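You operate a simulated robot arm through the tools that you are given. There is no shell and no other tool. Be economical: measure what you need, move in short steps, check, and stop when the job is done.

The job below is to be done with a simulated two-armed robot. You get a single attempt, and the scene is never put back.

JOB
Pick up the blue skimmer with one hand, pass it to the other hand and put it on the grey plate in the end sand tray.

The check looks at the end state, three seconds after you hand in, the way a careful person would. Anything else that was tipped, shoved, dropped, spilled or broken makes it a failure.

ROBOT AND FRAMES
Two 7-joint arms with two-finger parallel grippers on one trunk, on a base that drives. Base frame: it is fixed to the floor where the robot stands at the start and does not move with it; the origin is under the middle of the robot, x ahead of it, y to its left, z up; the surface under the hand at the start is at about z = 80. Units: cm, rad, N and s.
The left shoulder is at the start at [8.8, 17.4, 114], the right one opposite. With the tool pointing down near the work surface each hand reaches from about 28 to 72 cm from the robot's upright axis, wherever it stands, measured 20 degrees to its own side. Places, roughly: blue skimmer (8x8x25 cm) [70, 0, 90]; grey plate in the end sand tray (16x16 cm) [110, -250, 72]. Payload 3.6 kg a hand.
The TCP of each hand is the grasp point between the finger pads, 3 cm short of the fingertips. In the tool frame z runs along the fingers and y along their closing line. Largest opening 11 cm; finger width 2, thickness 1; the body of the gripper, 4.8 by 11.2 cm, starts 5.5 cm behind the TCP.
Orientation is told as [roll, pitch, yaw] about the base's x, y, z axes, in that order, counted from this pose: with the fingers straight down and closing along the base's y, the tool's x points along the base's -x, its y along +y and its z along -z.

CONTROLS
- The arms move only by the tool servo_tool. It takes "left_series", "right_series" or both (then of equal length, played together; a hand with none holds still); each is a list of rows, each a list of 7 numbers: the turn, a rotation vector about the tool's x, y, z in rad, then the shift along the tool's x, y, z in cm, then the gripper command, from -1 (fully open) to 1 (shut), values between in proportion. In form: [[rx, ry, rz, x, y, z, claw], ...]. A call has 1 to 10 rows; each row shifts and turns the commanded pose from where the row before left it, along the tool's axes as they then stand. Rows are played at 5 a second. More than 5 cm and 0.15 rad between two rows, or a gripper value outside its range, and nothing of the call is played. A pose out of reach is approached as far as the arm can. The call stops where the force on the tool passes 40 N (or 10 N more than at its start, if that is more) or the arm is blocked; 0.2 s more then pass. The fingers move at their own pace (about 15.3 cm/s each) and stop on an object; they squeeze with about 30 N. The grip force told is the motor's: it shows also when the fingers shut on nothing. Time passes only in rows, and 0.2 s behind the last, so rows that do not move let the fingers close. It gives the time, the measured TCP pose, the force on the tool (base axes), the opening and the grip force at its end, in the units of the frame above (readings bear some noise), with the torque about the TCP (base axes, N m) and any sound that the robot's microphone picked up, and new pictures: "views" is both (left out), scene, wrist or none (wrist: the cameras of the hands that moved).
- Cameras (640 x 400 px; columns grow to the right, rows downward): "scene" is now at [18.1, 0.99, 131.42]; the picture's right is [-0.04, -1.00, 0.00], its down [-0.58, 0.03, -0.81] and it looks along [0.81, -0.04, -0.58] (base axes); focal length 290 px, centre (320, 200). "left" rides on the left gripper at [7.2, -1.7, -10.3] in its tool frame; the picture's right is [0.23, 0.97, 0.00], its down [-0.76, 0.18, -0.62] and it looks along [-0.61, 0.14, 0.78] (tool axes); focal length 222 px, centre (320, 200). "right" rides on the right gripper at [7.3, 1.7, -10.3] in its tool frame; the picture's right is [-0.23, 0.97, 0.00], its down [-0.76, -0.18, -0.62] and it looks along [-0.61, -0.14, 0.78] (tool axes); focal length 222 px, centre (320, 200). There is no depth. A picture from a camera that has moved, and an enlarged one, comes with that camera's place and axes in the base frame and with its lens. The place of the scene camera against the robot may be out by one fixed shift of up to 1.8 cm in any direction.
- lift_body(by): slides the trunk up (or, below 0, down) by that many cm; the arms and the scene camera ride with it, the base frame stays. It gives what a move gives, with no picture.
- steer(legs): drives the robot by 1 to 6 legs, each [ahead, left, turn to the left] in cm, cm and rad, along the robot's own axes; the way and the turn of a leg run together, so that a leg with both is an arc; at most 150 cm and 3.142 rad a leg. The arms and the cameras ride along, it lands a little off, and it stops where it bumps. It gives what a move gives, and a new picture of the scene camera.
- head_to(pan, tilt): turns the head with the scene camera to pan (to the left, within 1.501 rad either way) and tilt (down, from -0.506 to 1.204), counted from straight ahead of the robot. It gives what a move gives, and a new picture of the scene camera.
- inspect(camera, box): a new picture of the part [left, top, right, bottom] of that camera's present view, enlarged. The clock stands still meanwhile.
- finish_job(): hands the job in; it is judged then, once.

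Go step by step. Nothing tells you exact positions but the pictures and the camera data: compare them with the known pose of the tool, close in by small moves and look again before you grip or let go. The budget is 120 turns and 260 pictures, counting those below and the enlarged ones. Unless the task says otherwise, let go and move clear before handing in, and close with one line.

The tools are called after "Call:" by a JSON object that holds its "api" and its "payload". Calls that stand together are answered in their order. servo_tool: Moves the arms, as the interface text tells. Its arguments: {"type":"object","properties":{"left_series":{"type":"array","items":{"type":"array","items":{"type":"number"}}},"right_series":{"type":"array","items":{"type":"array","items":{"type":"number"}}},"views":{"type":"string","enum":["both","scene","wrist","none"]}},"required":[]} The other tools are called the same way: lift_body (by) slides the trunk up or down; steer (legs) drives the base; head_to (pan, tilt) turns the head that bears the scene camera; inspect (camera, box) takes an enlarged picture of a part of a camera's view; finish_job () hands the job in.

At the start:

```text
t: 0.0
left_tool_pos: [43.7, 18.98, 114.89]
left_orientation: [0.0, 0.0, 0.0]
left_wrist_force: [0.3, -0.2, -0.4]
left_moment: [0.02, 0.0, -0.02]
left_gripper_width: 11.0
left_gripper_force: 0.0
right_tool_pos: [42.03, -12.31, 114.72]
right_orientation: [0.0, 0.002, 0.0]
right_wrist_force: [0.2, -0.3, 0.2]
right_moment: [0.01, 0.02, -0.02]
right_gripper_width: 11.01
right_gripper_force: 0.0
trunk travel left (down, up): [-25.7, 50.6]
robot x, y, heading: [-0.18, -0.01, -0.002]
head pan, tilt: [-0.044, 0.618]
```

scene: 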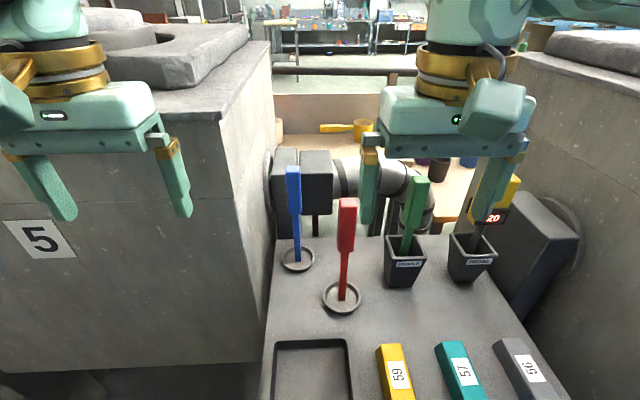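
right: 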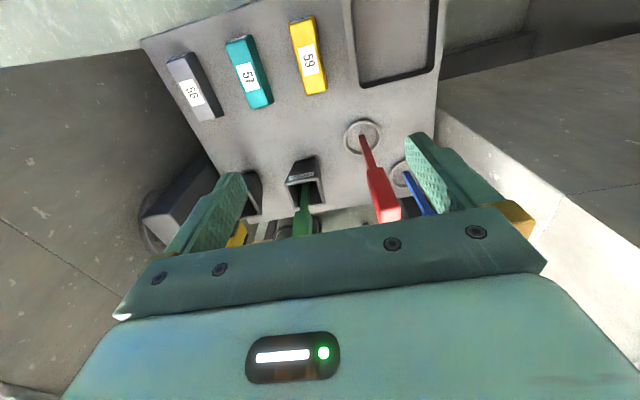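
left: 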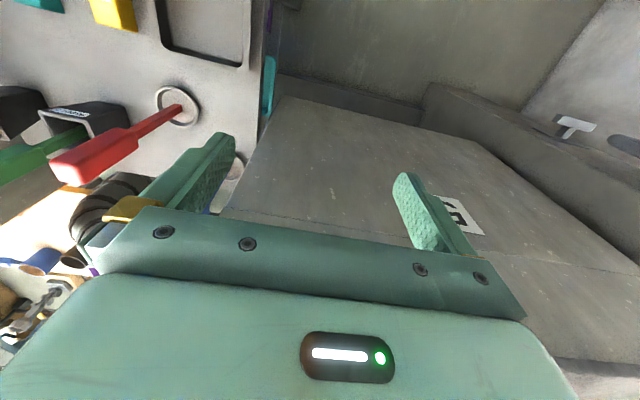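

The blue skimmer seems to stand upright in a dish at about [67, 3, 78–103]. I will look closer at it and at the rest of the surroundings first.

Call:
{"api": "inspect", "payload": {"camera": "scene", "box": [240, 140, 400, 320]}}

Call:
{"api": "head_to", "payload": {"pan": -1.1, "tilt": 0.4}}

```text
2.22 times, centred on (320, 230) of scene
camera zoom: at [18.1, 0.99, 131.42], right [-0.04, -1.0, 0.0], down [-0.58, 0.03, -0.81], along [0.81, -0.04, -0.58], focal length 644 px, centre (320, 133)
```

zoom: 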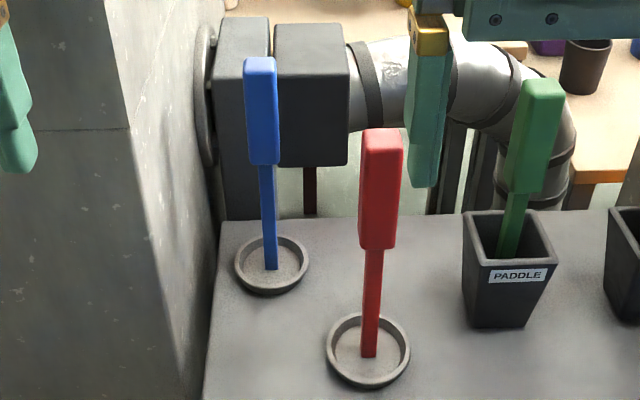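

```text
t: 1.3
left_tool_pos: [43.6, 18.95, 114.97]
left_orientation: [0.0, 0.0, 0.0]
left_wrist_force: [-0.4, 0.9, -0.1]
left_moment: [0.0, -0.01, 0.0]
left_gripper_width: 11.02
left_gripper_force: 0.0
right_tool_pos: [42.06, -12.31, 114.8]
right_orientation: [0.001, 0.002, 0.001]
right_wrist_force: [0.4, -0.1, 0.0]
right_moment: [0.0, 0.02, 0.01]
right_gripper_width: 11.01
right_gripper_force: 0.0
trunk travel left (down, up): [-25.7, 50.6]
robot x, y, heading: [0.2, 0.09, -0.002]
head pan, tilt: [-1.1, 0.4]
camera scene: at [13.54, -6.88, 133.39], right [-0.89, -0.45, 0.0], down [-0.18, 0.35, -0.92], along [0.42, -0.82, -0.39], focal length 290 px, centre (320, 200)
```

scene: 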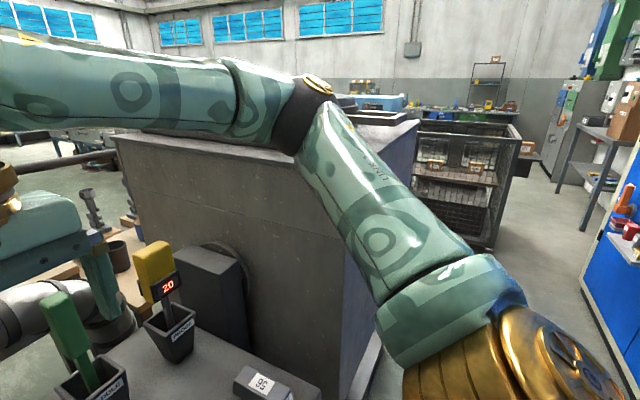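

The handle is an upright one: a blue grip at z≈92–103 on a thin rod above a small dish, at about [68, 4]. A concrete pillar face stands at y≈10. I will take it with the right hand, tilted in from the right and closing along x, so I yaw that hand by +90° first.

Call:
{"api": "head_to", "payload": {"pan": -0.1, "tilt": 0.55}}

Call:
{"api": "servo_tool", "payload": {"right_series": [[0, 0, -0.15, 0, 0, -1, -1], [0, 0, -0.15, 0, 0, -1, -1], [0, 0, -0.15, 0, 0, -1, -1], [0, 0, -0.15, 0, 0, -1, -1], [0, 0, -0.15, 0, 0, -1, -1], [0, 0, -0.15, 0, 0, -1, -1], [0, 0, -0.15, 0, 0, -1, -1], [0, 0, -0.15, 0, 0, -1, -1], [0, 0, -0.15, 0, 0, -1, -1], [0, 0, -0.15, 0, 0, -1, -1]], "views": "none"}}

Call:
{"api": "servo_tool", "payload": {"right_series": [[0, -0.15, -0.07, 0, 0, 0, -1], [0, -0.15, 0, 0, 0, 0, -1], [0, -0.15, 0, 0, 0, 0, -1], [0, -0.15, 0, 0, 0, 0, -1], [0, -0.15, 0, 0, 0, 0, -1]], "views": "both"}}

```text
t: 2.6
left_tool_pos: [43.73, 18.93, 114.9]
left_orientation: [-0.001, -0.001, 0.0]
left_wrist_force: [0.0, -0.8, 0.6]
left_moment: [-0.03, -0.03, -0.02]
left_gripper_width: 11.01
left_gripper_force: 0.1
right_tool_pos: [42.05, -12.21, 114.76]
right_orientation: [-0.001, 0.001, 0.001]
right_wrist_force: [-0.3, -0.4, 0.8]
right_moment: [0.0, -0.05, 0.0]
right_gripper_width: 10.99
right_gripper_force: 0.0
trunk travel left (down, up): [-25.7, 50.6]
robot x, y, heading: [-0.38, 0.2, -0.001]
head pan, tilt: [-0.099, 0.55]
camera scene: at [18.26, 0.47, 132.02], right [-0.1, -0.99, 0.0], down [-0.52, 0.05, -0.85], along [0.85, -0.09, -0.52], focal length 290 px, centre (320, 200)
```

scene: 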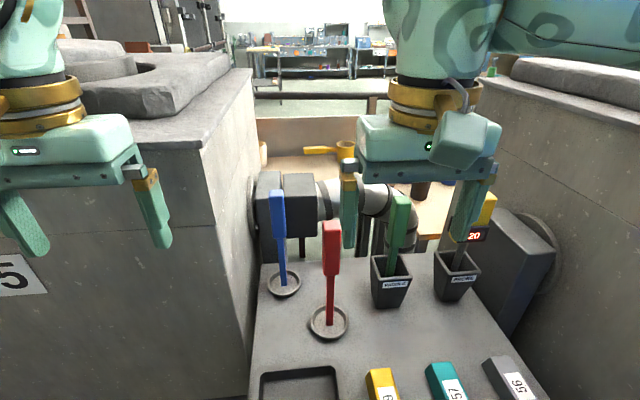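

```text
t: 4.8
left_tool_pos: [43.63, 18.9, 114.9]
left_orientation: [0.0, 0.001, 0.0]
left_wrist_force: [-0.4, 0.8, 0.1]
left_moment: [-0.01, 0.02, -0.02]
left_gripper_width: 10.99
left_gripper_force: 0.0
right_tool_pos: [41.97, -12.31, 117.41]
right_orientation: [0.001, 0.003, 0.4]
right_wrist_force: [-0.2, -0.3, 0.6]
right_moment: [-0.03, 0.0, -0.01]
right_gripper_width: 11.0
right_gripper_force: 0.1
right hand out of reach, approached as far as the arm can: row 3, 4, 5, 6, 7, 8, 9, 10
trunk travel left (down, up): [-25.7, 50.6]
robot x, y, heading: [-0.14, -0.27, -0.001]
head pan, tilt: [-0.099, 0.55]
```

```text
refused: row 1 steps farther than a row can; nothing moved
```

Yaw +90° is out of reach for the right arm (it stops at 0.4). I will turn it the other way, which also puts the wrist camera on the upper side.

Call:
{"api": "servo_tool", "payload": {"right_series": [[0, 0, 0.15, 0, 0, 0, -1], [0, 0, 0.15, 0, 0, 0, -1], [0, 0, 0.15, 0, 0, 0, -1], [0, 0, 0.15, 0, 0, 0, -1], [0, 0, 0.15, 0, 0, 0, -1], [0, 0, 0.15, 0, 0, 0, -1], [0, 0, 0.15, 0, 0, 0, -1], [0, 0, 0.15, 0, 0, 0, -1], [0, 0, 0.15, 0, 0, 0, -1], [0, 0, 0.15, 0, 0, 0, -1]], "views": "none"}}

```text
t: 7.0
left_tool_pos: [43.53, 18.88, 114.93]
left_orientation: [-0.001, 0.0, -0.001]
left_wrist_force: [-0.2, -0.1, -1.0]
left_moment: [0.0, -0.02, 0.0]
left_gripper_width: 11.0
left_gripper_force: 0.0
right_tool_pos: [41.97, -12.24, 117.38]
right_orientation: [0.001, 0.001, -1.104]
right_wrist_force: [-0.2, -0.5, 0.2]
right_moment: [0.03, 0.03, -0.03]
right_gripper_width: 11.01
right_gripper_force: 0.0
trunk travel left (down, up): [-25.7, 50.6]
robot x, y, heading: [-0.21, -0.17, -0.002]
head pan, tilt: [-0.099, 0.55]
```

That works. Now I complete the yaw and tilt the fingers towards +y by 0.75 rad.

Call:
{"api": "servo_tool", "payload": {"right_series": [[0, 0, 0.15, 0, 0, 0, -1], [0, 0, 0.15, 0, 0, 0, -1], [0, 0, 0.15, 0, 0, 0, -1], [0, 0.15, 0, 0, 0, 0, -1], [0, 0.15, 0, 0, 0, 0, -1], [0, 0.15, 0, 0, 0, 0, -1], [0, 0.15, 0, 0, 0, 0, -1], [0, 0.15, 0, 0, 0, 0, -1]], "views": "both"}}

```text
t: 9.0
left_tool_pos: [43.74, 22.62, 115.05]
left_orientation: [-0.007, -0.008, 0.038]
left_wrist_force: [0.1, 0.4, 0.0]
left_moment: [-0.02, -0.01, 0.0]
left_gripper_width: 10.99
left_gripper_force: 0.1
right_tool_pos: [43.28, -8.82, 117.79]
right_orientation: [0.009, 0.746, -1.51]
right_wrist_force: [-0.4, 0.0, -0.1]
right_moment: [-0.05, 0.01, -0.02]
right_gripper_width: 11.0
right_gripper_force: 0.1
trunk travel left (down, up): [-25.7, 50.6]
robot x, y, heading: [1.4, 1.55, 0.038]
head pan, tilt: [-0.099, 0.55]
stopped in row 8 (right hand): the arm was blocked; the commanded pose is now the measured one
camera scene: at [18.67, 4.43, 132.22], right [-0.06, -1.0, 0.02], down [-0.51, 0.02, -0.86], along [0.86, -0.06, -0.51], focal length 290 px, centre (320, 200)
camera right: at [45.01, -10.49, 130.32], right [0.98, -0.11, -0.15], down [-0.12, -0.99, -0.06], along [-0.14, 0.08, -0.99], focal length 222 px, centre (320, 200)
```

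scene: 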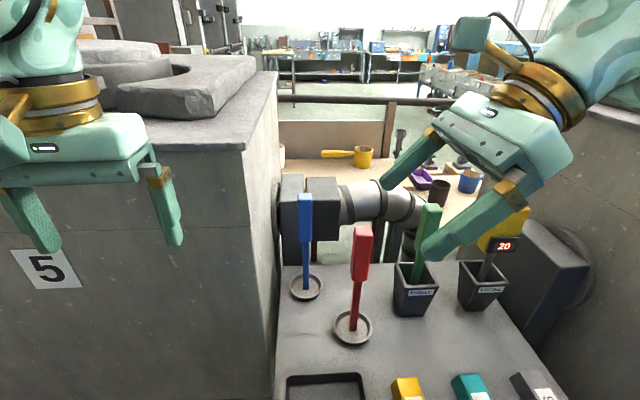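
right: 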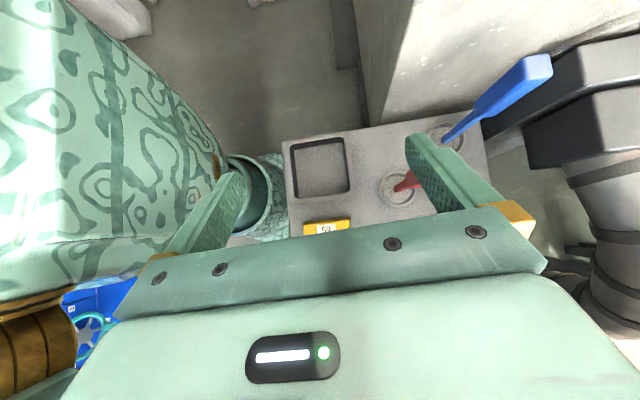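

The right arm got blocked, likely the elbow on the right pillar, and it nudged the base a little. I will undo some tilt, then raise the trunk so the elbow clears the pillars.

Call:
{"api": "servo_tool", "payload": {"right_series": [[0, -0.15, 0, 0, 0, 0, -1], [0, -0.15, 0, 0, 0, 0, -1], [0, -0.15, 0, 0, 0, 0, -1]], "views": "none"}}

Call:
{"api": "lift_body", "payload": {"by": 20}}

Call:
{"api": "head_to", "payload": {"pan": -0.9, "tilt": 0.6}}

```text
t: 9.8
left_tool_pos: [44.48, 20.85, 114.84]
left_orientation: [0.003, 0.001, 0.035]
left_wrist_force: [-0.2, 0.1, -0.6]
left_moment: [-0.01, 0.03, 0.0]
left_gripper_width: 10.99
left_gripper_force: 0.1
right_tool_pos: [44.01, -10.72, 117.26]
right_orientation: [-0.003, 0.306, -1.519]
right_wrist_force: [-0.2, -0.4, 0.1]
right_moment: [0.0, 0.0, 0.01]
right_gripper_width: 10.98
right_gripper_force: 0.0
trunk travel left (down, up): [-25.7, 50.6]
robot x, y, heading: [1.28, 1.08, 0.038]
head pan, tilt: [-0.099, 0.55]
```

```text
t: 11.9
left_tool_pos: [44.52, 21.05, 134.95]
left_orientation: [0.005, 0.001, 0.036]
left_wrist_force: [0.3, -0.5, -0.2]
left_moment: [-0.04, -0.01, 0.02]
left_gripper_width: 11.0
left_gripper_force: 0.1
right_tool_pos: [43.99, -10.6, 137.2]
right_orientation: [-0.002, 0.308, -1.518]
right_wrist_force: [0.7, 0.2, 0.5]
right_moment: [0.0, 0.03, 0.03]
right_gripper_width: 11.01
right_gripper_force: 0.0
trunk travel left (down, up): [-45.7, 30.6]
robot x, y, heading: [1.87, 0.65, 0.038]
head pan, tilt: [-0.099, 0.55]
```

```text
t: 13.1
left_tool_pos: [44.43, 20.95, 134.97]
left_orientation: [0.003, 0.0, 0.035]
left_wrist_force: [0.7, -0.3, -0.2]
left_moment: [0.0, 0.01, 0.02]
left_gripper_width: 11.0
left_gripper_force: 0.0
right_tool_pos: [43.94, -10.49, 137.24]
right_orientation: [-0.002, 0.307, -1.52]
right_wrist_force: [-0.1, 0.0, 0.2]
right_moment: [-0.01, 0.0, -0.02]
right_gripper_width: 10.98
right_gripper_force: 0.0
trunk travel left (down, up): [-45.7, 30.6]
robot x, y, heading: [1.62, 1.05, 0.038]
head pan, tilt: [-0.901, 0.6]
camera scene: at [9.72, -4.22, 151.87], right [-0.76, -0.65, 0.0], down [-0.37, 0.43, -0.82], along [0.53, -0.63, -0.57], focal length 290 px, centre (320, 200)
```

scene: 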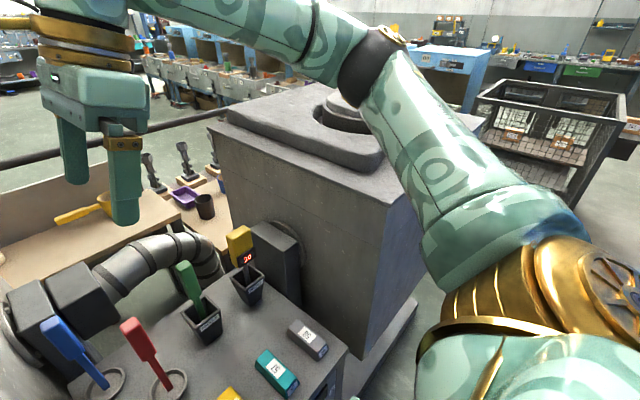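

With the trunk higher, the elbow is free. I now tilt again and move the right hand forward over the shelf at safe height.

Call:
{"api": "servo_tool", "payload": {"right_series": [[0, 0.15, 0, 0, 4, 0, -1], [0, 0.15, 0, 0, 4, 0, -1], [0, 0.15, 0, 0, 4, 0, -1], [0, 0, -0.05, 0, 4, 0, -1], [0, 0, 0, 0, 4, 0, -1], [0, 0, 0, 0, 4, 0, -1]], "views": "wrist"}}

Call:
{"api": "head_to", "payload": {"pan": -0.1, "tilt": 0.7}}

```text
t: 14.5
left_tool_pos: [44.37, 20.85, 134.98]
left_orientation: [0.005, -0.001, 0.034]
left_wrist_force: [0.0, -0.4, 0.8]
left_moment: [0.02, 0.01, 0.01]
left_gripper_width: 11.01
left_gripper_force: 0.0
right_tool_pos: [62.71, -9.57, 137.32]
right_orientation: [0.047, 0.757, -1.452]
right_wrist_force: [0.0, -0.9, 0.9]
right_moment: [0.02, 0.0, 0.0]
right_gripper_width: 11.0
right_gripper_force: 0.0
right hand out of reach, approached as far as the arm can: row 5, 6
trunk travel left (down, up): [-45.7, 30.6]
robot x, y, heading: [1.65, 1.29, 0.03]
head pan, tilt: [-0.901, 0.6]
camera right: at [64.19, -11.34, 149.77], right [0.99, -0.08, -0.12], down [-0.09, -0.99, -0.08], along [-0.12, 0.09, -0.99], focal length 222 px, centre (320, 200)
```

right: 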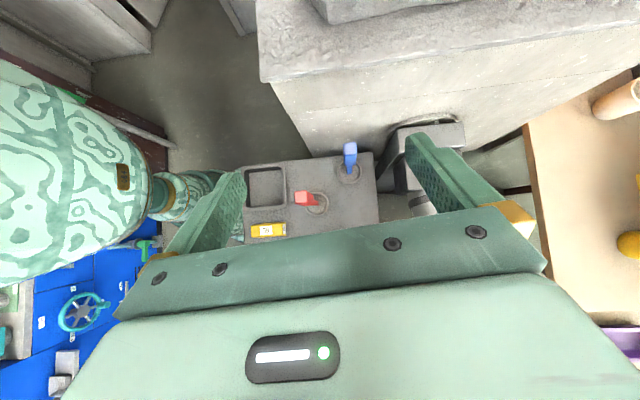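

```text
t: 15.6
left_tool_pos: [44.5, 21.06, 135.06]
left_orientation: [0.005, 0.0, 0.036]
left_wrist_force: [0.1, -0.1, -1.0]
left_moment: [-0.01, -0.02, 0.01]
left_gripper_width: 10.98
left_gripper_force: 0.1
right_tool_pos: [62.92, -9.45, 137.37]
right_orientation: [0.047, 0.756, -1.45]
right_wrist_force: [-0.6, -0.5, -0.4]
right_moment: [0.05, 0.01, 0.01]
right_gripper_width: 10.98
right_gripper_force: 0.1
trunk travel left (down, up): [-45.7, 30.6]
robot x, y, heading: [1.49, 1.07, 0.04]
head pan, tilt: [-0.099, 0.7]
camera scene: at [12.48, 1.94, 151.0], right [-0.07, -1.0, 0.0], down [-0.64, 0.04, -0.76], along [0.76, -0.05, -0.64], focal length 290 px, centre (320, 200)
```

scene: 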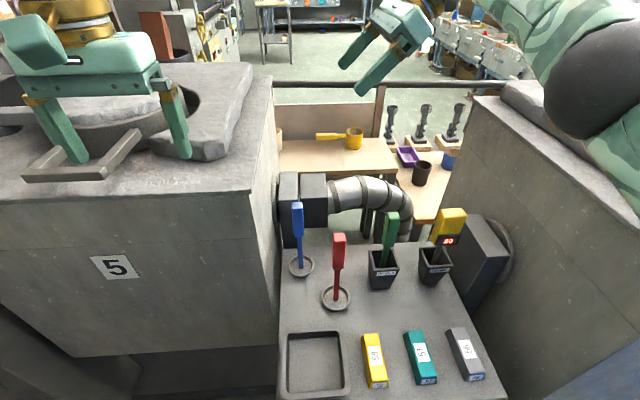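

The blue grip is at about [67, 3.8] with its top at z≈103.5. I now descend towards a standoff point on its near right side, with a check on the way.

Call:
{"api": "servo_tool", "payload": {"right_series": [[0, 0, 0, -2.48, 0.48, 3.71, -1], [0, 0, 0, -2.48, 0.48, 3.71, -1], [0, 0, 0, -2.48, 0.48, 3.71, -1], [0, 0, 0, -2.48, 0.48, 3.71, -1], [0, 0, 0, -2.48, 0.48, 3.71, -1], [0, 0, 0, -2.48, 0.48, 3.71, -1]], "views": "both"}}

```text
t: 17.0
left_tool_pos: [44.56, 20.96, 134.95]
left_orientation: [0.005, -0.001, 0.035]
left_wrist_force: [-0.2, 0.4, 0.5]
left_moment: [-0.03, 0.0, 0.03]
left_gripper_width: 11.04
left_gripper_force: 0.0
right_tool_pos: [64.56, -4.35, 112.2]
right_orientation: [0.045, 0.756, -1.453]
right_wrist_force: [0.6, 0.0, -0.5]
right_moment: [-0.01, 0.01, -0.01]
right_gripper_width: 10.99
right_gripper_force: 0.1
right hand out of reach, approached as far as the arm can: row 5, 6
trunk travel left (down, up): [-45.7, 30.6]
robot x, y, heading: [1.15, 0.88, 0.032]
head pan, tilt: [-0.099, 0.7]
camera scene: at [12.51, 1.95, 151.0], right [-0.07, -1.0, 0.0], down [-0.64, 0.04, -0.76], along [0.76, -0.05, -0.64], focal length 290 px, centre (320, 200)
camera right: at [66.07, -6.11, 124.59], right [0.99, -0.08, -0.12], down [-0.09, -0.99, -0.08], along [-0.12, 0.09, -0.99], focal length 222 px, centre (320, 200)
```

scene: 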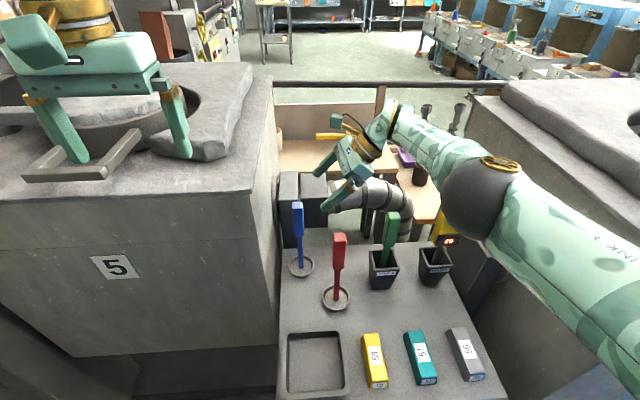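
right: 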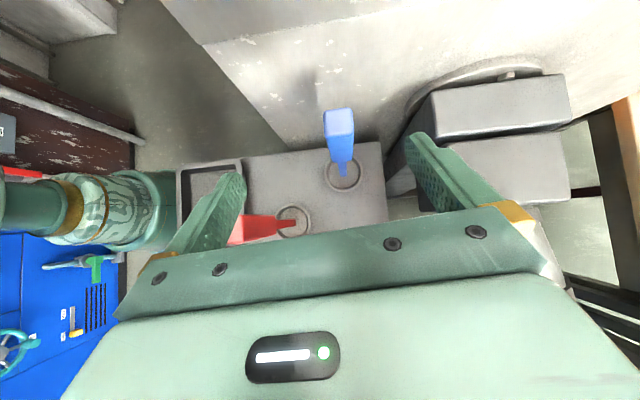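

The arm is near its reach limit here with nothing touching. I will drive 7 cm ahead at this safe height and continue from there.

Call:
{"api": "steer", "payload": {"legs": [[7, 0, 0]]}}

```text
t: 18.0
left_tool_pos: [48.93, 21.11, 134.71]
left_orientation: [0.004, 0.006, 0.034]
left_wrist_force: [1.4, 0.9, -0.4]
left_moment: [0.0, 0.05, -0.01]
left_gripper_width: 10.98
left_gripper_force: 0.0
right_tool_pos: [68.8, -4.29, 111.92]
right_orientation: [0.039, 0.757, -1.456]
right_wrist_force: [0.3, 0.2, -0.3]
right_moment: [0.04, 0.0, 0.05]
right_gripper_width: 11.0
right_gripper_force: 0.0
trunk travel left (down, up): [-45.7, 30.6]
robot x, y, heading: [5.21, 1.39, 0.036]
head pan, tilt: [-0.099, 0.7]
stopped in leg 1: the robot was blocked; the commanded pose is now the measured one
camera scene: at [16.94, 2.1, 150.94], right [-0.07, -1.0, 0.0], down [-0.65, 0.04, -0.76], along [0.76, -0.05, -0.65], focal length 290 px, centre (320, 200)
```

scene: 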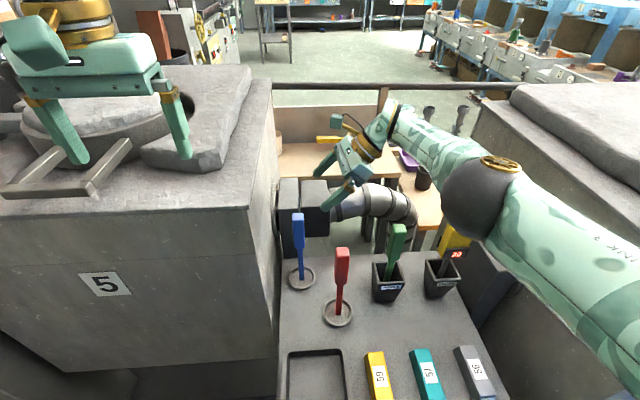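

The base stopped against the bench after 4.4 cm, which is enough, and everything still stands. I go on down to the standoff.

Call:
{"api": "servo_tool", "payload": {"right_series": [[0, 0, 0, -1.87, -0.54, 2.62, -1], [0, 0, 0, -1.87, -0.54, 2.62, -1], [0, 0, 0, -1.87, -0.54, 2.62, -1]], "views": "both"}}

```text
t: 18.8
left_tool_pos: [48.31, 21.14, 134.93]
left_orientation: [0.005, 0.002, 0.035]
left_wrist_force: [-0.4, 0.2, 0.0]
left_moment: [0.01, 0.02, 0.01]
left_gripper_width: 10.99
left_gripper_force: 0.0
right_tool_pos: [66.38, -2.97, 103.11]
right_orientation: [0.047, 0.755, -1.453]
right_wrist_force: [0.2, -0.4, -0.3]
right_moment: [0.0, 0.01, 0.02]
right_gripper_width: 11.01
right_gripper_force: 0.0
right hand out of reach, approached as far as the arm can: row 2
trunk travel left (down, up): [-45.7, 30.6]
robot x, y, heading: [5.2, 1.32, 0.033]
head pan, tilt: [-0.099, 0.7]
camera scene: at [16.34, 2.09, 151.01], right [-0.07, -1.0, 0.0], down [-0.64, 0.04, -0.76], along [0.76, -0.05, -0.64], focal length 290 px, centre (320, 200)
camera right: at [67.8, -4.79, 115.55], right [0.99, -0.08, -0.12], down [-0.09, -0.99, -0.08], along [-0.12, 0.09, -0.99], focal length 222 px, centre (320, 200)
```

scene: 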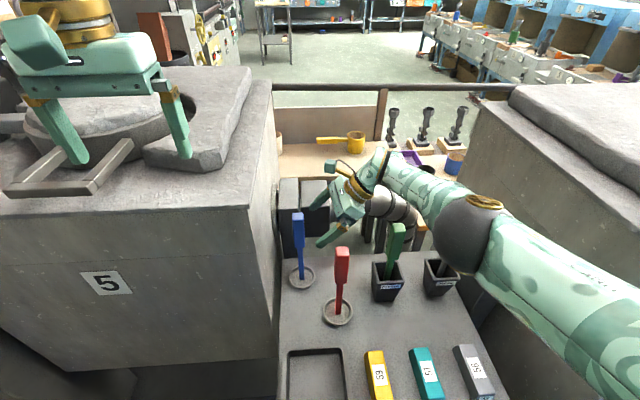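
right: 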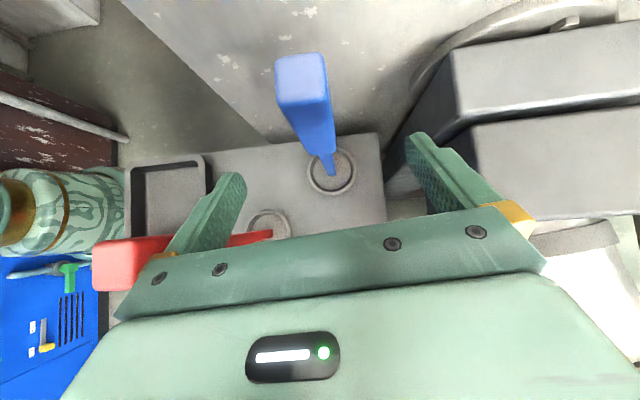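

The wrist camera puts the handle at about [65.9, 3.2], centred between the fingers. I advance along the fingers in small steps with them open.

Call:
{"api": "servo_tool", "payload": {"right_series": [[0, 0, 0, -0.2, -0.05, 2.5, -1], [0, 0, 0, -0.2, -0.05, 2.5, -1], [0, 0, 0, -0.2, -0.05, 2.5, -1]], "views": "both"}}

```text
t: 19.6
left_tool_pos: [48.47, 21.15, 134.98]
left_orientation: [0.005, 0.002, 0.035]
left_wrist_force: [-0.2, -0.1, -0.5]
left_moment: [-0.02, 0.03, -0.01]
left_gripper_width: 11.02
left_gripper_force: 0.1
right_tool_pos: [63.92, 1.36, 98.27]
right_orientation: [0.046, 0.757, -1.455]
right_wrist_force: [1.1, -0.1, -0.3]
right_moment: [0.01, -0.02, -0.01]
right_gripper_width: 10.99
right_gripper_force: 0.0
right hand out of reach, approached as far as the arm can: row 1, 2, 3
trunk travel left (down, up): [-45.7, 30.6]
robot x, y, heading: [5.25, 1.09, 0.034]
head pan, tilt: [-0.099, 0.7]
camera scene: at [16.39, 2.05, 151.0], right [-0.07, -1.0, 0.0], down [-0.64, 0.04, -0.76], along [0.76, -0.05, -0.64], focal length 290 px, centre (320, 200)
camera right: at [65.3, -0.34, 110.74], right [0.99, -0.08, -0.12], down [-0.09, -0.99, -0.08], along [-0.12, 0.09, -0.99], focal length 222 px, centre (320, 200)
```

scene: 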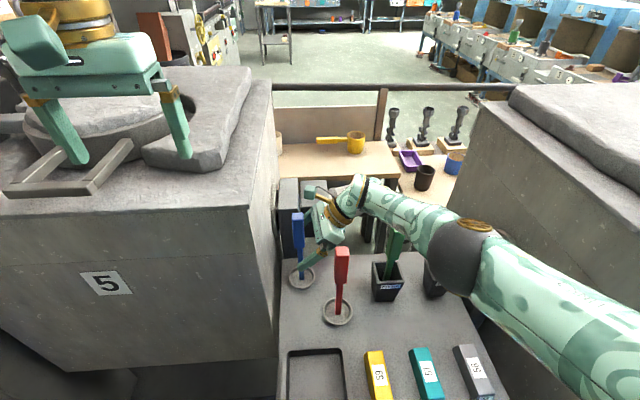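
right: 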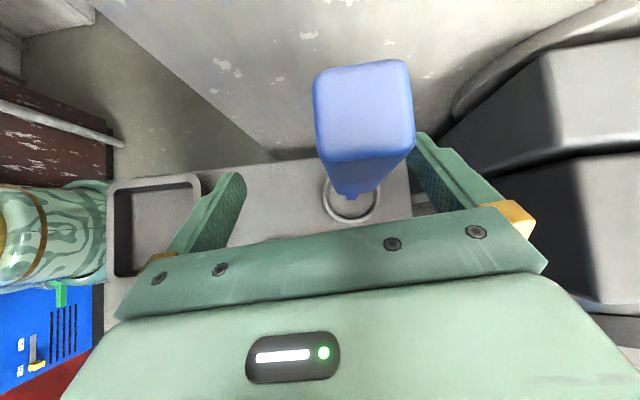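

The reach runs out with this yaw. I will back off along the fingers and turn the hand to point more forward, which brings the wrist nearer the shoulder, then look again.

Call:
{"api": "servo_tool", "payload": {"right_series": [[0, 0, 0, 0, 0, -3.5, -1], [0, 0, 0, 0, 0, -3.5, -1], [0.075, 0, -0.08, 0, 0, 0, -1], [0.075, 0, -0.08, 0, 0, 0, -1], [0.04, -0.04, -0.04, 0, 0, 0, -1]], "views": "wrist"}}

```text
t: 20.8
left_tool_pos: [48.37, 21.26, 134.83]
left_orientation: [0.003, 0.003, 0.036]
left_wrist_force: [1.0, -0.1, -0.7]
left_moment: [0.04, 0.01, -0.01]
left_gripper_width: 11.03
left_gripper_force: 0.1
right_tool_pos: [63.36, -3.31, 103.93]
right_orientation: [0.041, 0.706, -1.18]
right_wrist_force: [-0.7, -0.5, 0.6]
right_moment: [0.0, 0.01, 0.0]
right_gripper_width: 11.01
right_gripper_force: 0.0
right hand out of reach, approached as far as the arm can: row 4, 5
trunk travel left (down, up): [-45.7, 30.6]
robot x, y, heading: [5.22, 1.21, 0.035]
head pan, tilt: [-0.099, 0.7]
camera right: at [64.99, -3.92, 116.42], right [0.98, 0.19, -0.12], down [0.19, -0.98, -0.03], along [-0.12, 0.0, -0.99], focal length 222 px, centre (320, 200)
```

right: 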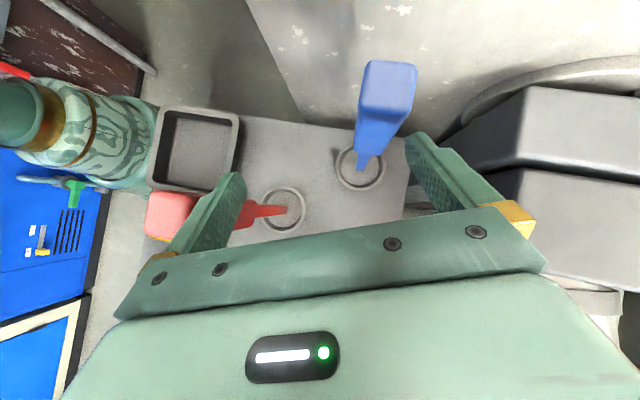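

I turned the wrong way: the fingers now lean to −x. I raise the hand 3 cm and turn it about the vertical in the other direction by about 0.65 rad.

Call:
{"api": "servo_tool", "payload": {"right_series": [[0, 0, 0, 1.94, 0.1, -2.28, -1], [-0.084, -0.004, 0.099, 0, 0, 0, -1], [-0.084, -0.004, 0.099, 0, 0, 0, -1], [-0.084, -0.004, 0.099, 0, 0, 0, -1], [-0.084, -0.004, 0.099, 0, 0, 0, -1], [-0.084, -0.004, 0.099, 0, 0, 0, -1]], "views": "both"}}

```text
t: 22.2
left_tool_pos: [48.44, 21.14, 134.89]
left_orientation: [0.006, 0.002, 0.034]
left_wrist_force: [0.1, -0.2, 0.6]
left_moment: [0.03, 0.02, 0.02]
left_gripper_width: 11.0
left_gripper_force: 0.1
right_tool_pos: [71.24, -2.15, 104.85]
right_orientation: [0.037, 0.704, -1.834]
right_wrist_force: [-0.1, -0.2, 0.9]
right_moment: [-0.01, 0.02, 0.07]
right_gripper_width: 11.0
right_gripper_force: 0.0
right hand out of reach, approached as far as the arm can: row 1, 2, 3, 4, 5, 6
trunk travel left (down, up): [-45.7, 30.6]
robot x, y, heading: [5.37, 0.92, 0.031]
head pan, tilt: [-0.099, 0.7]
camera scene: at [16.38, 2.12, 151.0], right [-0.07, -1.0, 0.0], down [-0.64, 0.04, -0.76], along [0.76, -0.05, -0.64], focal length 290 px, centre (320, 200)
camera right: at [72.13, -3.64, 117.56], right [0.89, -0.44, -0.12], down [-0.45, -0.89, -0.02], along [-0.1, 0.08, -0.99], focal length 222 px, centre (320, 200)
```

scene: 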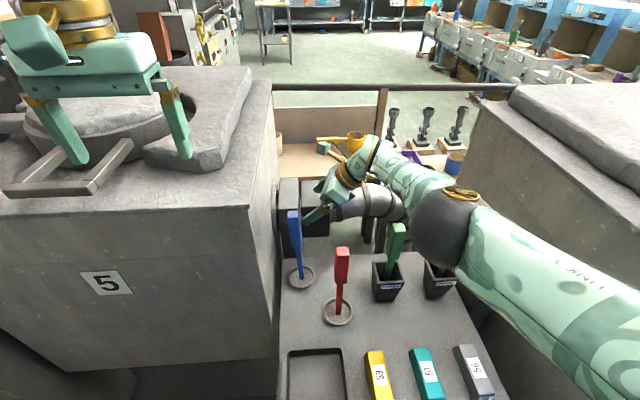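
right: 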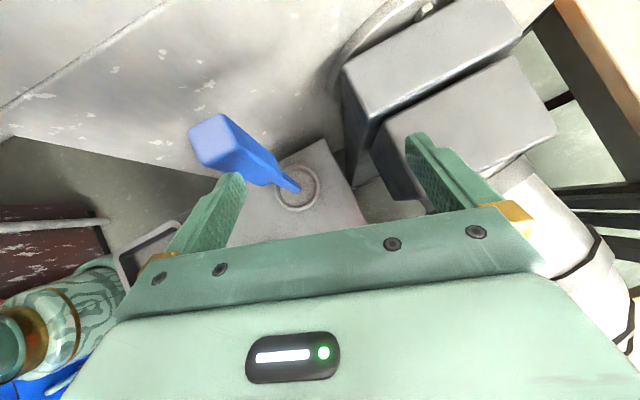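

A wrist joint limit couples x with yaw: x≈67 fits a yaw near −1.6. I back off a little, turn to about −1.65 and check again.

Call:
{"api": "servo_tool", "payload": {"right_series": [[0, 0, 0, 0, 0, -3, -1], [0.058, 0.003, -0.068, 0, 0, 0, -1], [0.058, 0.003, -0.068, 0, 0, 0, -1], [0, 0, 0, 0, 0, 0, -1]], "views": "wrist"}}

```text
t: 23.2
left_tool_pos: [48.44, 21.11, 134.91]
left_orientation: [0.006, 0.002, 0.033]
left_wrist_force: [0.1, 0.5, -0.1]
left_moment: [0.01, -0.01, 0.0]
left_gripper_width: 10.98
left_gripper_force: 0.2
right_tool_pos: [70.51, -3.63, 107.54]
right_orientation: [0.036, 0.707, -1.699]
right_wrist_force: [0.0, 0.1, -1.0]
right_moment: [0.01, 0.0, 0.0]
right_gripper_width: 11.0
right_gripper_force: 0.2
right hand out of reach, approached as far as the arm can: row 1, 2, 3
trunk travel left (down, up): [-45.7, 30.6]
robot x, y, heading: [5.36, 1.21, 0.035]
head pan, tilt: [-0.099, 0.7]
camera right: at [71.65, -5.07, 120.11], right [0.94, -0.32, -0.12], down [-0.32, -0.95, -0.03], along [-0.11, 0.06, -0.99], focal length 222 px, centre (320, 200)
```

right: 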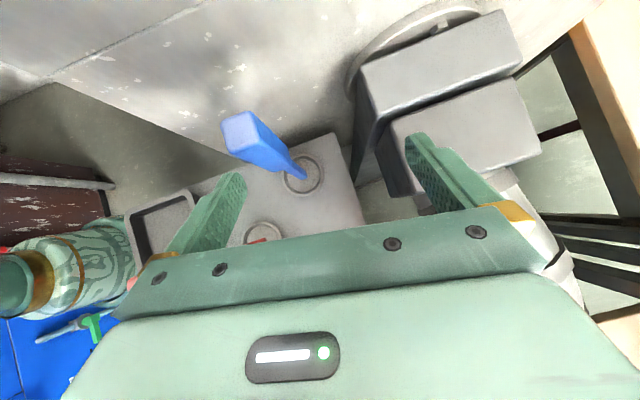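

The handle measures [65.4, 3.0]. I shift sideways first so the open fingers straddle it, then check.

Call:
{"api": "servo_tool", "payload": {"right_series": [[0, 0, 0, -1.6, -3.2, 0, -1], [0, 0, 0, -1.7, -3.2, 0, -1], [0, 0, 0, 0, 0, 3, -1], [0, 0, 0, 0, 0, 0, -1]], "views": "wrist"}}

```text
t: 24.2
left_tool_pos: [48.54, 20.73, 134.93]
left_orientation: [0.006, 0.002, 0.032]
left_wrist_force: [0.5, -0.4, -0.6]
left_moment: [0.01, 0.02, -0.01]
left_gripper_width: 11.01
left_gripper_force: 0.1
right_tool_pos: [64.24, -4.08, 102.78]
right_orientation: [0.038, 0.709, -1.657]
right_wrist_force: [-0.5, 0.1, -0.7]
right_moment: [0.05, -0.01, 0.01]
right_gripper_width: 10.98
right_gripper_force: 0.0
right hand out of reach, approached as far as the arm can: row 1
trunk travel left (down, up): [-45.7, 30.6]
robot x, y, heading: [5.36, 1.24, 0.029]
head pan, tilt: [-0.099, 0.7]
camera right: at [65.42, -5.46, 115.27], right [0.95, -0.28, -0.12], down [-0.28, -0.96, -0.03], along [-0.11, 0.06, -0.99], focal length 222 px, centre (320, 200)
```

right: 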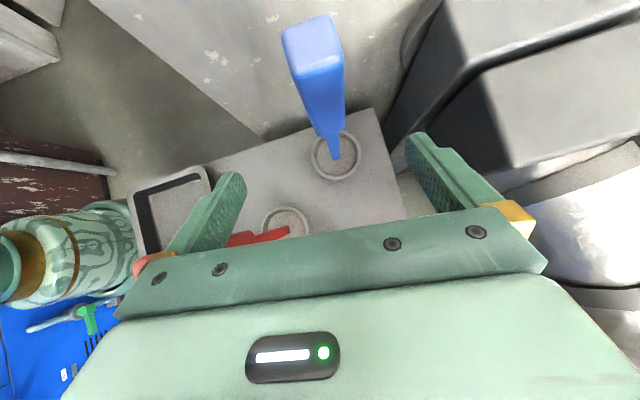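

Now within reach and centred. I advance along the fingers to the lower part of the grip at z≈95.5.

Call:
{"api": "servo_tool", "payload": {"right_series": [[0, 0, 0, 0.24, 0.15, 2.6, -1], [0, 0, 0, 0.24, 0.15, 2.6, -1], [0, 0, 0, 0.24, 0.15, 2.6, -1], [0, 0, 0, 0.24, 0.15, 2.6, -1], [0, 0, 0, 0, 0, 0, -1]], "views": "both"}}

```text
t: 25.4
left_tool_pos: [48.51, 21.05, 134.88]
left_orientation: [0.005, 0.002, 0.032]
left_wrist_force: [0.0, -0.5, -1.3]
left_moment: [0.01, -0.01, -0.01]
left_gripper_width: 11.01
left_gripper_force: 0.1
right_tool_pos: [65.11, 3.01, 96.32]
right_orientation: [0.035, 0.707, -1.653]
right_wrist_force: [-0.7, -0.7, -0.3]
right_moment: [0.03, 0.01, -0.02]
right_gripper_width: 11.02
right_gripper_force: 0.1
right hand out of reach, approached as far as the arm can: row 4
trunk travel left (down, up): [-45.7, 30.6]
robot x, y, heading: [5.36, 1.48, 0.032]
head pan, tilt: [-0.099, 0.7]
camera scene: at [16.39, 2.03, 151.0], right [-0.07, -1.0, 0.0], down [-0.64, 0.04, -0.76], along [0.76, -0.05, -0.64], focal length 290 px, centre (320, 200)
camera right: at [66.32, 1.63, 108.89], right [0.95, -0.28, -0.12], down [-0.28, -0.96, -0.03], along [-0.11, 0.06, -0.99], focal length 222 px, centre (320, 200)
```

scene: 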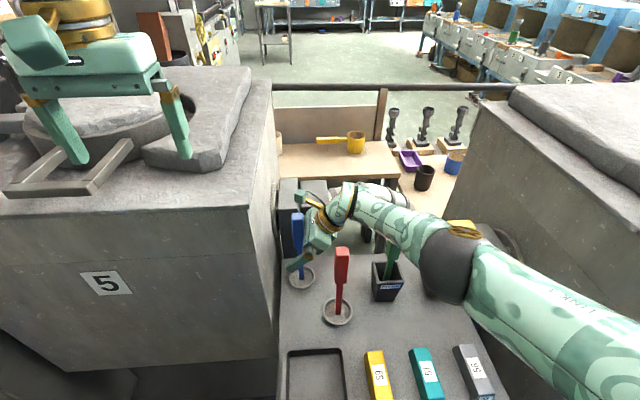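
right: 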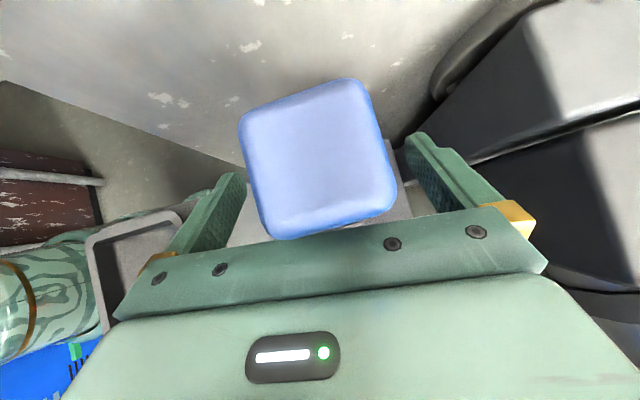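

The grip sits between the fingers, about 0.7 cm off centre. I check that the forearm is clear of the green paddle before shifting and closing.

Call:
{"api": "inspect", "payload": {"camera": "scene", "box": [270, 160, 470, 330]}}

Call:
{"api": "servo_tool", "payload": {"right_series": [[0, 0, 0, 0, 0.7, 0, -1], [0, 0, 0, 0, 0, 0, -1]], "views": "wrist"}}

```text
2.35 times, centred on (370, 245) of scene
camera zoom: at [16.39, 2.03, 151.0], right [-0.07, -1.0, 0.0], down [-0.64, 0.04, -0.76], along [0.76, -0.05, -0.64], focal length 682 px, centre (202, 94)
```

zoom: 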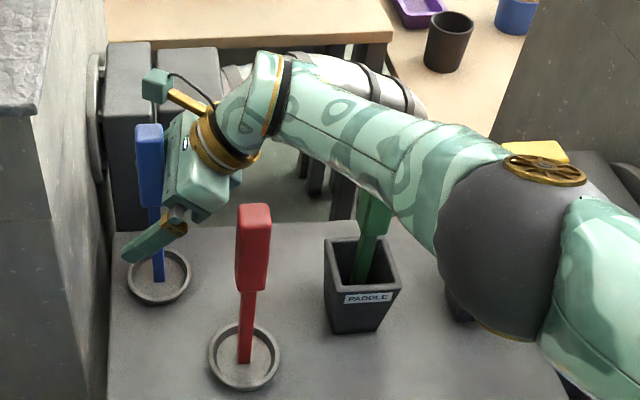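

```text
t: 26.0
left_tool_pos: [48.51, 21.0, 134.87]
left_orientation: [0.006, 0.002, 0.035]
left_wrist_force: [0.7, 0.1, 0.0]
left_moment: [-0.01, -0.02, -0.04]
left_gripper_width: 11.0
left_gripper_force: 0.0
right_tool_pos: [65.16, 3.0, 96.54]
right_orientation: [0.039, 0.707, -1.653]
right_wrist_force: [0.5, -0.2, 0.3]
right_moment: [0.03, 0.04, 0.02]
right_gripper_width: 10.98
right_gripper_force: 0.1
right hand out of reach, approached as far as the arm can: row 1
trunk travel left (down, up): [-45.7, 30.6]
robot x, y, heading: [5.43, 1.53, 0.033]
head pan, tilt: [-0.099, 0.7]
camera right: at [66.41, 1.62, 109.06], right [0.95, -0.28, -0.12], down [-0.28, -0.96, -0.03], along [-0.11, 0.06, -0.99], focal length 222 px, centre (320, 200)
```

right: 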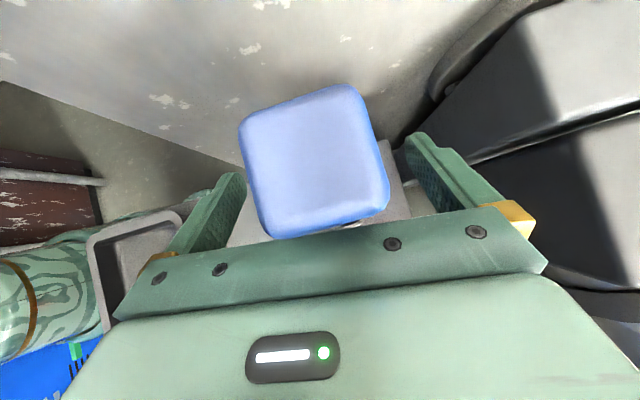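

Clear of the green paddle. The remaining 0.7 cm offset is harmless, so I close partly, look, then close fully.

Call:
{"api": "servo_tool", "payload": {"right_series": [[0, 0, 0, 0, 0, 0, -0.3], [0, 0, 0, 0, 0, 0, 0.1], [0, 0, 0, 0, 0, 0, 0.3], [0, 0, 0, 0, 0, 0, 0.5], [0, 0, 0, 0, 0, 0, 0.8], [0, 0, 0, 0, 0, 0, 0.8]], "views": "both"}}

```text
t: 27.4
left_tool_pos: [48.46, 21.13, 134.82]
left_orientation: [0.006, 0.0, 0.036]
left_wrist_force: [0.0, -0.5, 0.3]
left_moment: [-0.01, 0.0, -0.02]
left_gripper_width: 11.02
left_gripper_force: 0.1
right_tool_pos: [65.32, 3.04, 96.59]
right_orientation: [0.037, 0.708, -1.654]
right_wrist_force: [0.3, -0.2, 1.6]
right_moment: [0.01, -0.01, 0.03]
right_gripper_width: 2.78
right_gripper_force: 30.1
trunk travel left (down, up): [-45.7, 30.6]
robot x, y, heading: [5.38, 1.58, 0.037]
head pan, tilt: [-0.099, 0.7]
camera scene: at [16.39, 2.09, 151.0], right [-0.07, -1.0, 0.0], down [-0.64, 0.04, -0.76], along [0.76, -0.05, -0.64], focal length 290 px, centre (320, 200)
camera right: at [66.42, 1.6, 109.06], right [0.95, -0.28, -0.12], down [-0.28, -0.96, -0.03], along [-0.11, 0.06, -0.99], focal length 222 px, centre (320, 200)
```

scene: 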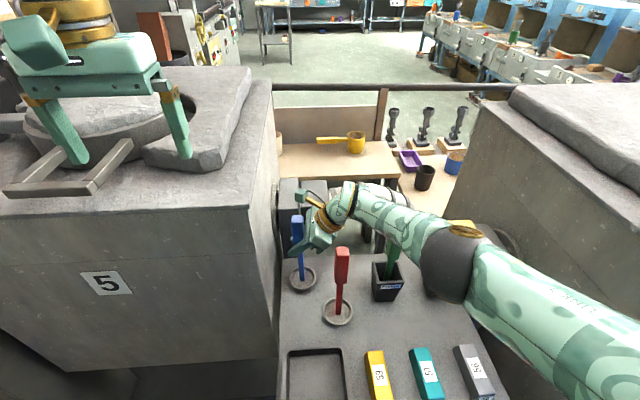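
right: 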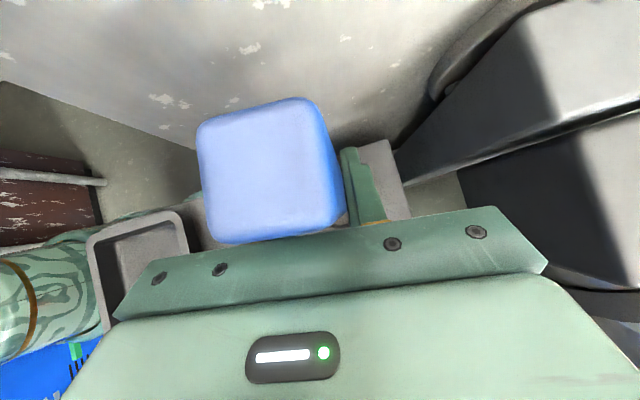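

The grip is firm at 2.78 cm. I lift straight up with the trunk.

Call:
{"api": "lift_body", "payload": {"by": 30}}

Call:
{"api": "head_to", "payload": {"pan": -0.1, "tilt": 0.8}}

```text
t: 30.4
left_tool_pos: [48.47, 21.16, 164.78]
left_orientation: [0.005, 0.003, 0.034]
left_wrist_force: [0.2, 0.7, -0.8]
left_moment: [-0.01, -0.02, 0.02]
left_gripper_width: 11.0
left_gripper_force: 0.1
right_tool_pos: [64.99, 2.97, 128.39]
right_orientation: [0.08, 0.712, -1.626]
right_wrist_force: [-0.4, 0.0, -3.2]
right_moment: [-0.01, 0.04, 0.02]
right_gripper_width: 2.79
right_gripper_force: 30.2
trunk travel left (down, up): [-75.7, 0.6]
robot x, y, heading: [4.88, 1.11, 0.035]
head pan, tilt: [-0.099, 0.7]
```

```text
t: 31.1
left_tool_pos: [48.56, 21.17, 165.09]
left_orientation: [0.004, 0.002, 0.036]
left_wrist_force: [0.0, -0.1, 0.3]
left_moment: [0.02, 0.0, -0.02]
left_gripper_width: 11.03
left_gripper_force: 0.0
right_tool_pos: [64.93, 3.05, 128.46]
right_orientation: [0.08, 0.709, -1.626]
right_wrist_force: [-1.0, -0.3, -2.4]
right_moment: [0.0, 0.0, 0.0]
right_gripper_width: 2.77
right_gripper_force: 29.8
trunk travel left (down, up): [-75.7, 0.6]
robot x, y, heading: [5.36, 0.87, 0.032]
head pan, tilt: [-0.099, 0.799]
camera scene: at [13.96, 2.06, 180.23], right [-0.07, -1.0, 0.0], down [-0.72, 0.05, -0.7], along [0.7, -0.05, -0.72], focal length 290 px, centre (320, 200)
```

scene: 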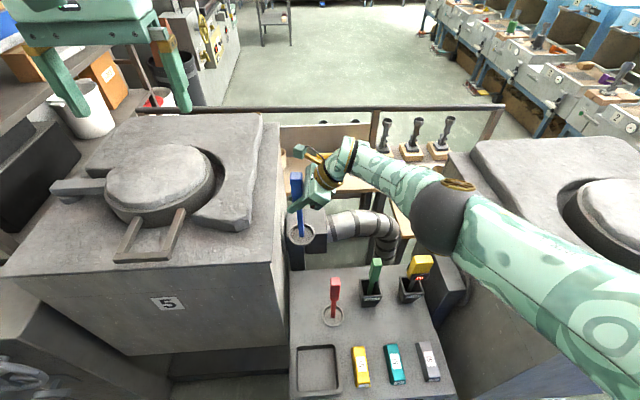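

The skimmer is lifted clear and nothing else moved. Before backing out I look around to plan the drive.

Call:
{"api": "head_to", "payload": {"pan": -1.5, "tilt": 0.5}}

Call:
{"api": "head_to", "payload": {"pan": -0.75, "tilt": 0.3}}

```text
t: 32.6
left_tool_pos: [48.49, 21.12, 164.84]
left_orientation: [0.005, 0.0, 0.035]
left_wrist_force: [-0.6, -0.4, -0.2]
left_moment: [-0.02, -0.01, 0.0]
left_gripper_width: 11.02
left_gripper_force: 0.1
right_tool_pos: [65.0, 3.08, 128.54]
right_orientation: [0.081, 0.709, -1.626]
right_wrist_force: [0.0, -1.0, -2.4]
right_moment: [-0.01, 0.0, 0.01]
right_gripper_width: 2.79
right_gripper_force: 30.2
trunk travel left (down, up): [-75.7, 0.6]
robot x, y, heading: [5.48, 1.17, 0.033]
head pan, tilt: [-1.499, 0.499]
camera scene: at [6.86, -6.46, 182.83], right [-0.99, -0.11, 0.0], down [-0.05, 0.48, -0.88], along [0.09, -0.87, -0.48], focal length 290 px, centre (320, 200)
```

scene: 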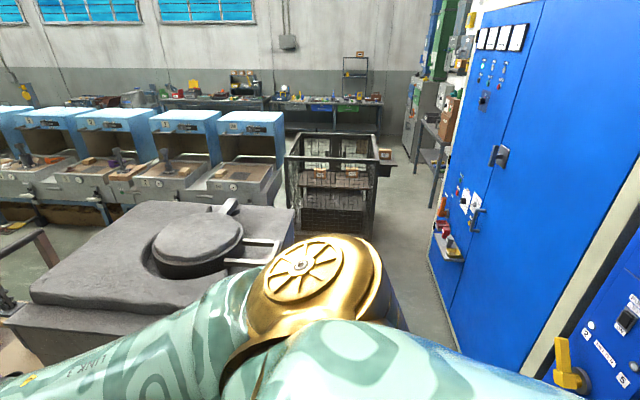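

```text
t: 33.7
left_tool_pos: [48.54, 21.1, 164.88]
left_orientation: [0.004, 0.002, 0.034]
left_wrist_force: [-1.0, 0.2, -0.8]
left_moment: [-0.02, -0.02, -0.02]
left_gripper_width: 11.0
left_gripper_force: 0.1
right_tool_pos: [65.0, 2.99, 128.39]
right_orientation: [0.08, 0.711, -1.624]
right_wrist_force: [0.2, -0.1, -3.2]
right_moment: [0.03, 0.04, 0.03]
right_gripper_width: 2.79
right_gripper_force: 30.1
trunk travel left (down, up): [-75.7, 0.6]
robot x, y, heading: [4.98, 1.46, 0.029]
head pan, tilt: [-0.75, 0.3]
camera scene: at [12.93, -3.56, 184.67], right [-0.66, -0.75, 0.0], down [-0.22, 0.19, -0.96], along [0.72, -0.63, -0.3], focal length 290 px, centre (320, 200)
```

scene: 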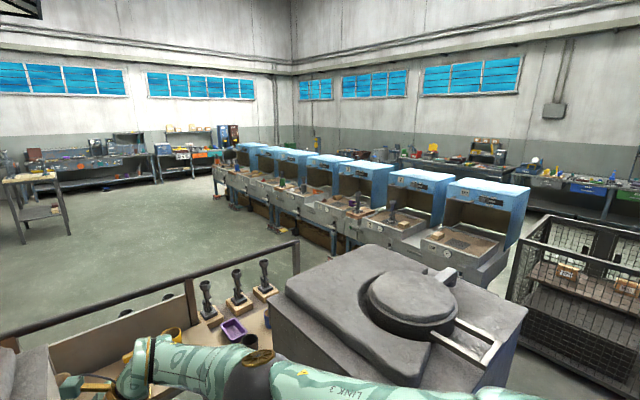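

The sand trays form a row along x at y≈−215…−270, the end one nearest me spanning about x 63–123. I back out of the bay first.

Call:
{"api": "steer", "payload": {"legs": [[-28, 0, 0]]}}

Call:
{"api": "head_to", "payload": {"pan": 0, "tilt": 0.7}}

```text
t: 35.7
left_tool_pos: [20.44, 20.34, 164.9]
left_orientation: [0.004, 0.002, 0.042]
left_wrist_force: [0.8, 0.2, -0.1]
left_moment: [0.01, -0.01, 0.02]
left_gripper_width: 11.0
left_gripper_force: 0.0
right_tool_pos: [37.08, 2.47, 128.46]
right_orientation: [0.08, 0.712, -1.62]
right_wrist_force: [0.4, 0.0, -2.6]
right_moment: [0.01, -0.03, 0.01]
right_gripper_width: 2.78
right_gripper_force: 29.7
trunk travel left (down, up): [-75.7, 0.6]
robot x, y, heading: [-22.68, 0.2, 0.037]
head pan, tilt: [-0.75, 0.3]
camera scene: at [-14.85, -4.51, 184.66], right [-0.65, -0.76, 0.0], down [-0.23, 0.19, -0.95], along [0.72, -0.62, -0.3], focal length 290 px, centre (320, 200)
```

scene: 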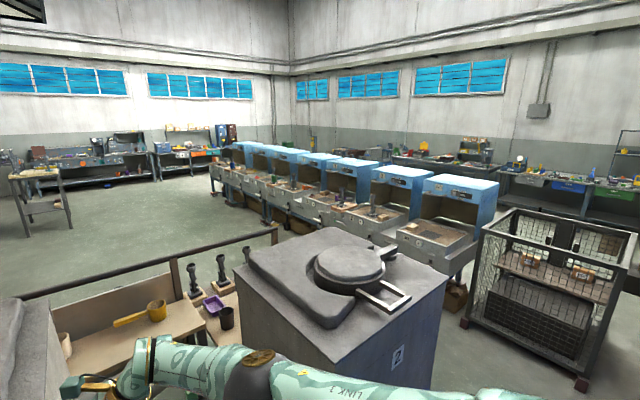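

```text
t: 36.8
left_tool_pos: [20.29, 20.34, 164.86]
left_orientation: [0.004, 0.002, 0.042]
left_wrist_force: [0.4, 0.4, -1.1]
left_moment: [0.01, 0.01, 0.02]
left_gripper_width: 10.97
left_gripper_force: 0.1
right_tool_pos: [36.88, 2.34, 128.44]
right_orientation: [0.081, 0.711, -1.618]
right_wrist_force: [-0.9, -0.3, -3.2]
right_moment: [0.02, 0.06, 0.0]
right_gripper_width: 2.77
right_gripper_force: 30.1
trunk travel left (down, up): [-75.7, 0.6]
robot x, y, heading: [-22.7, 0.0, 0.04]
head pan, tilt: [0.0, 0.7]
camera scene: at [-13.59, 1.9, 181.06], right [0.04, -1.0, 0.0], down [-0.64, -0.03, -0.76], along [0.76, 0.03, -0.64], focal length 290 px, centre (320, 200)
```

scene: 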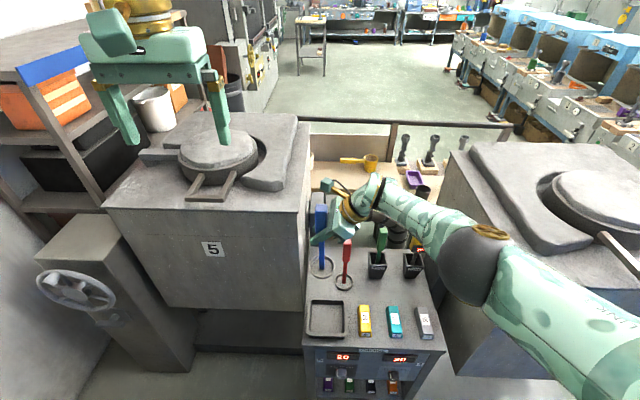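

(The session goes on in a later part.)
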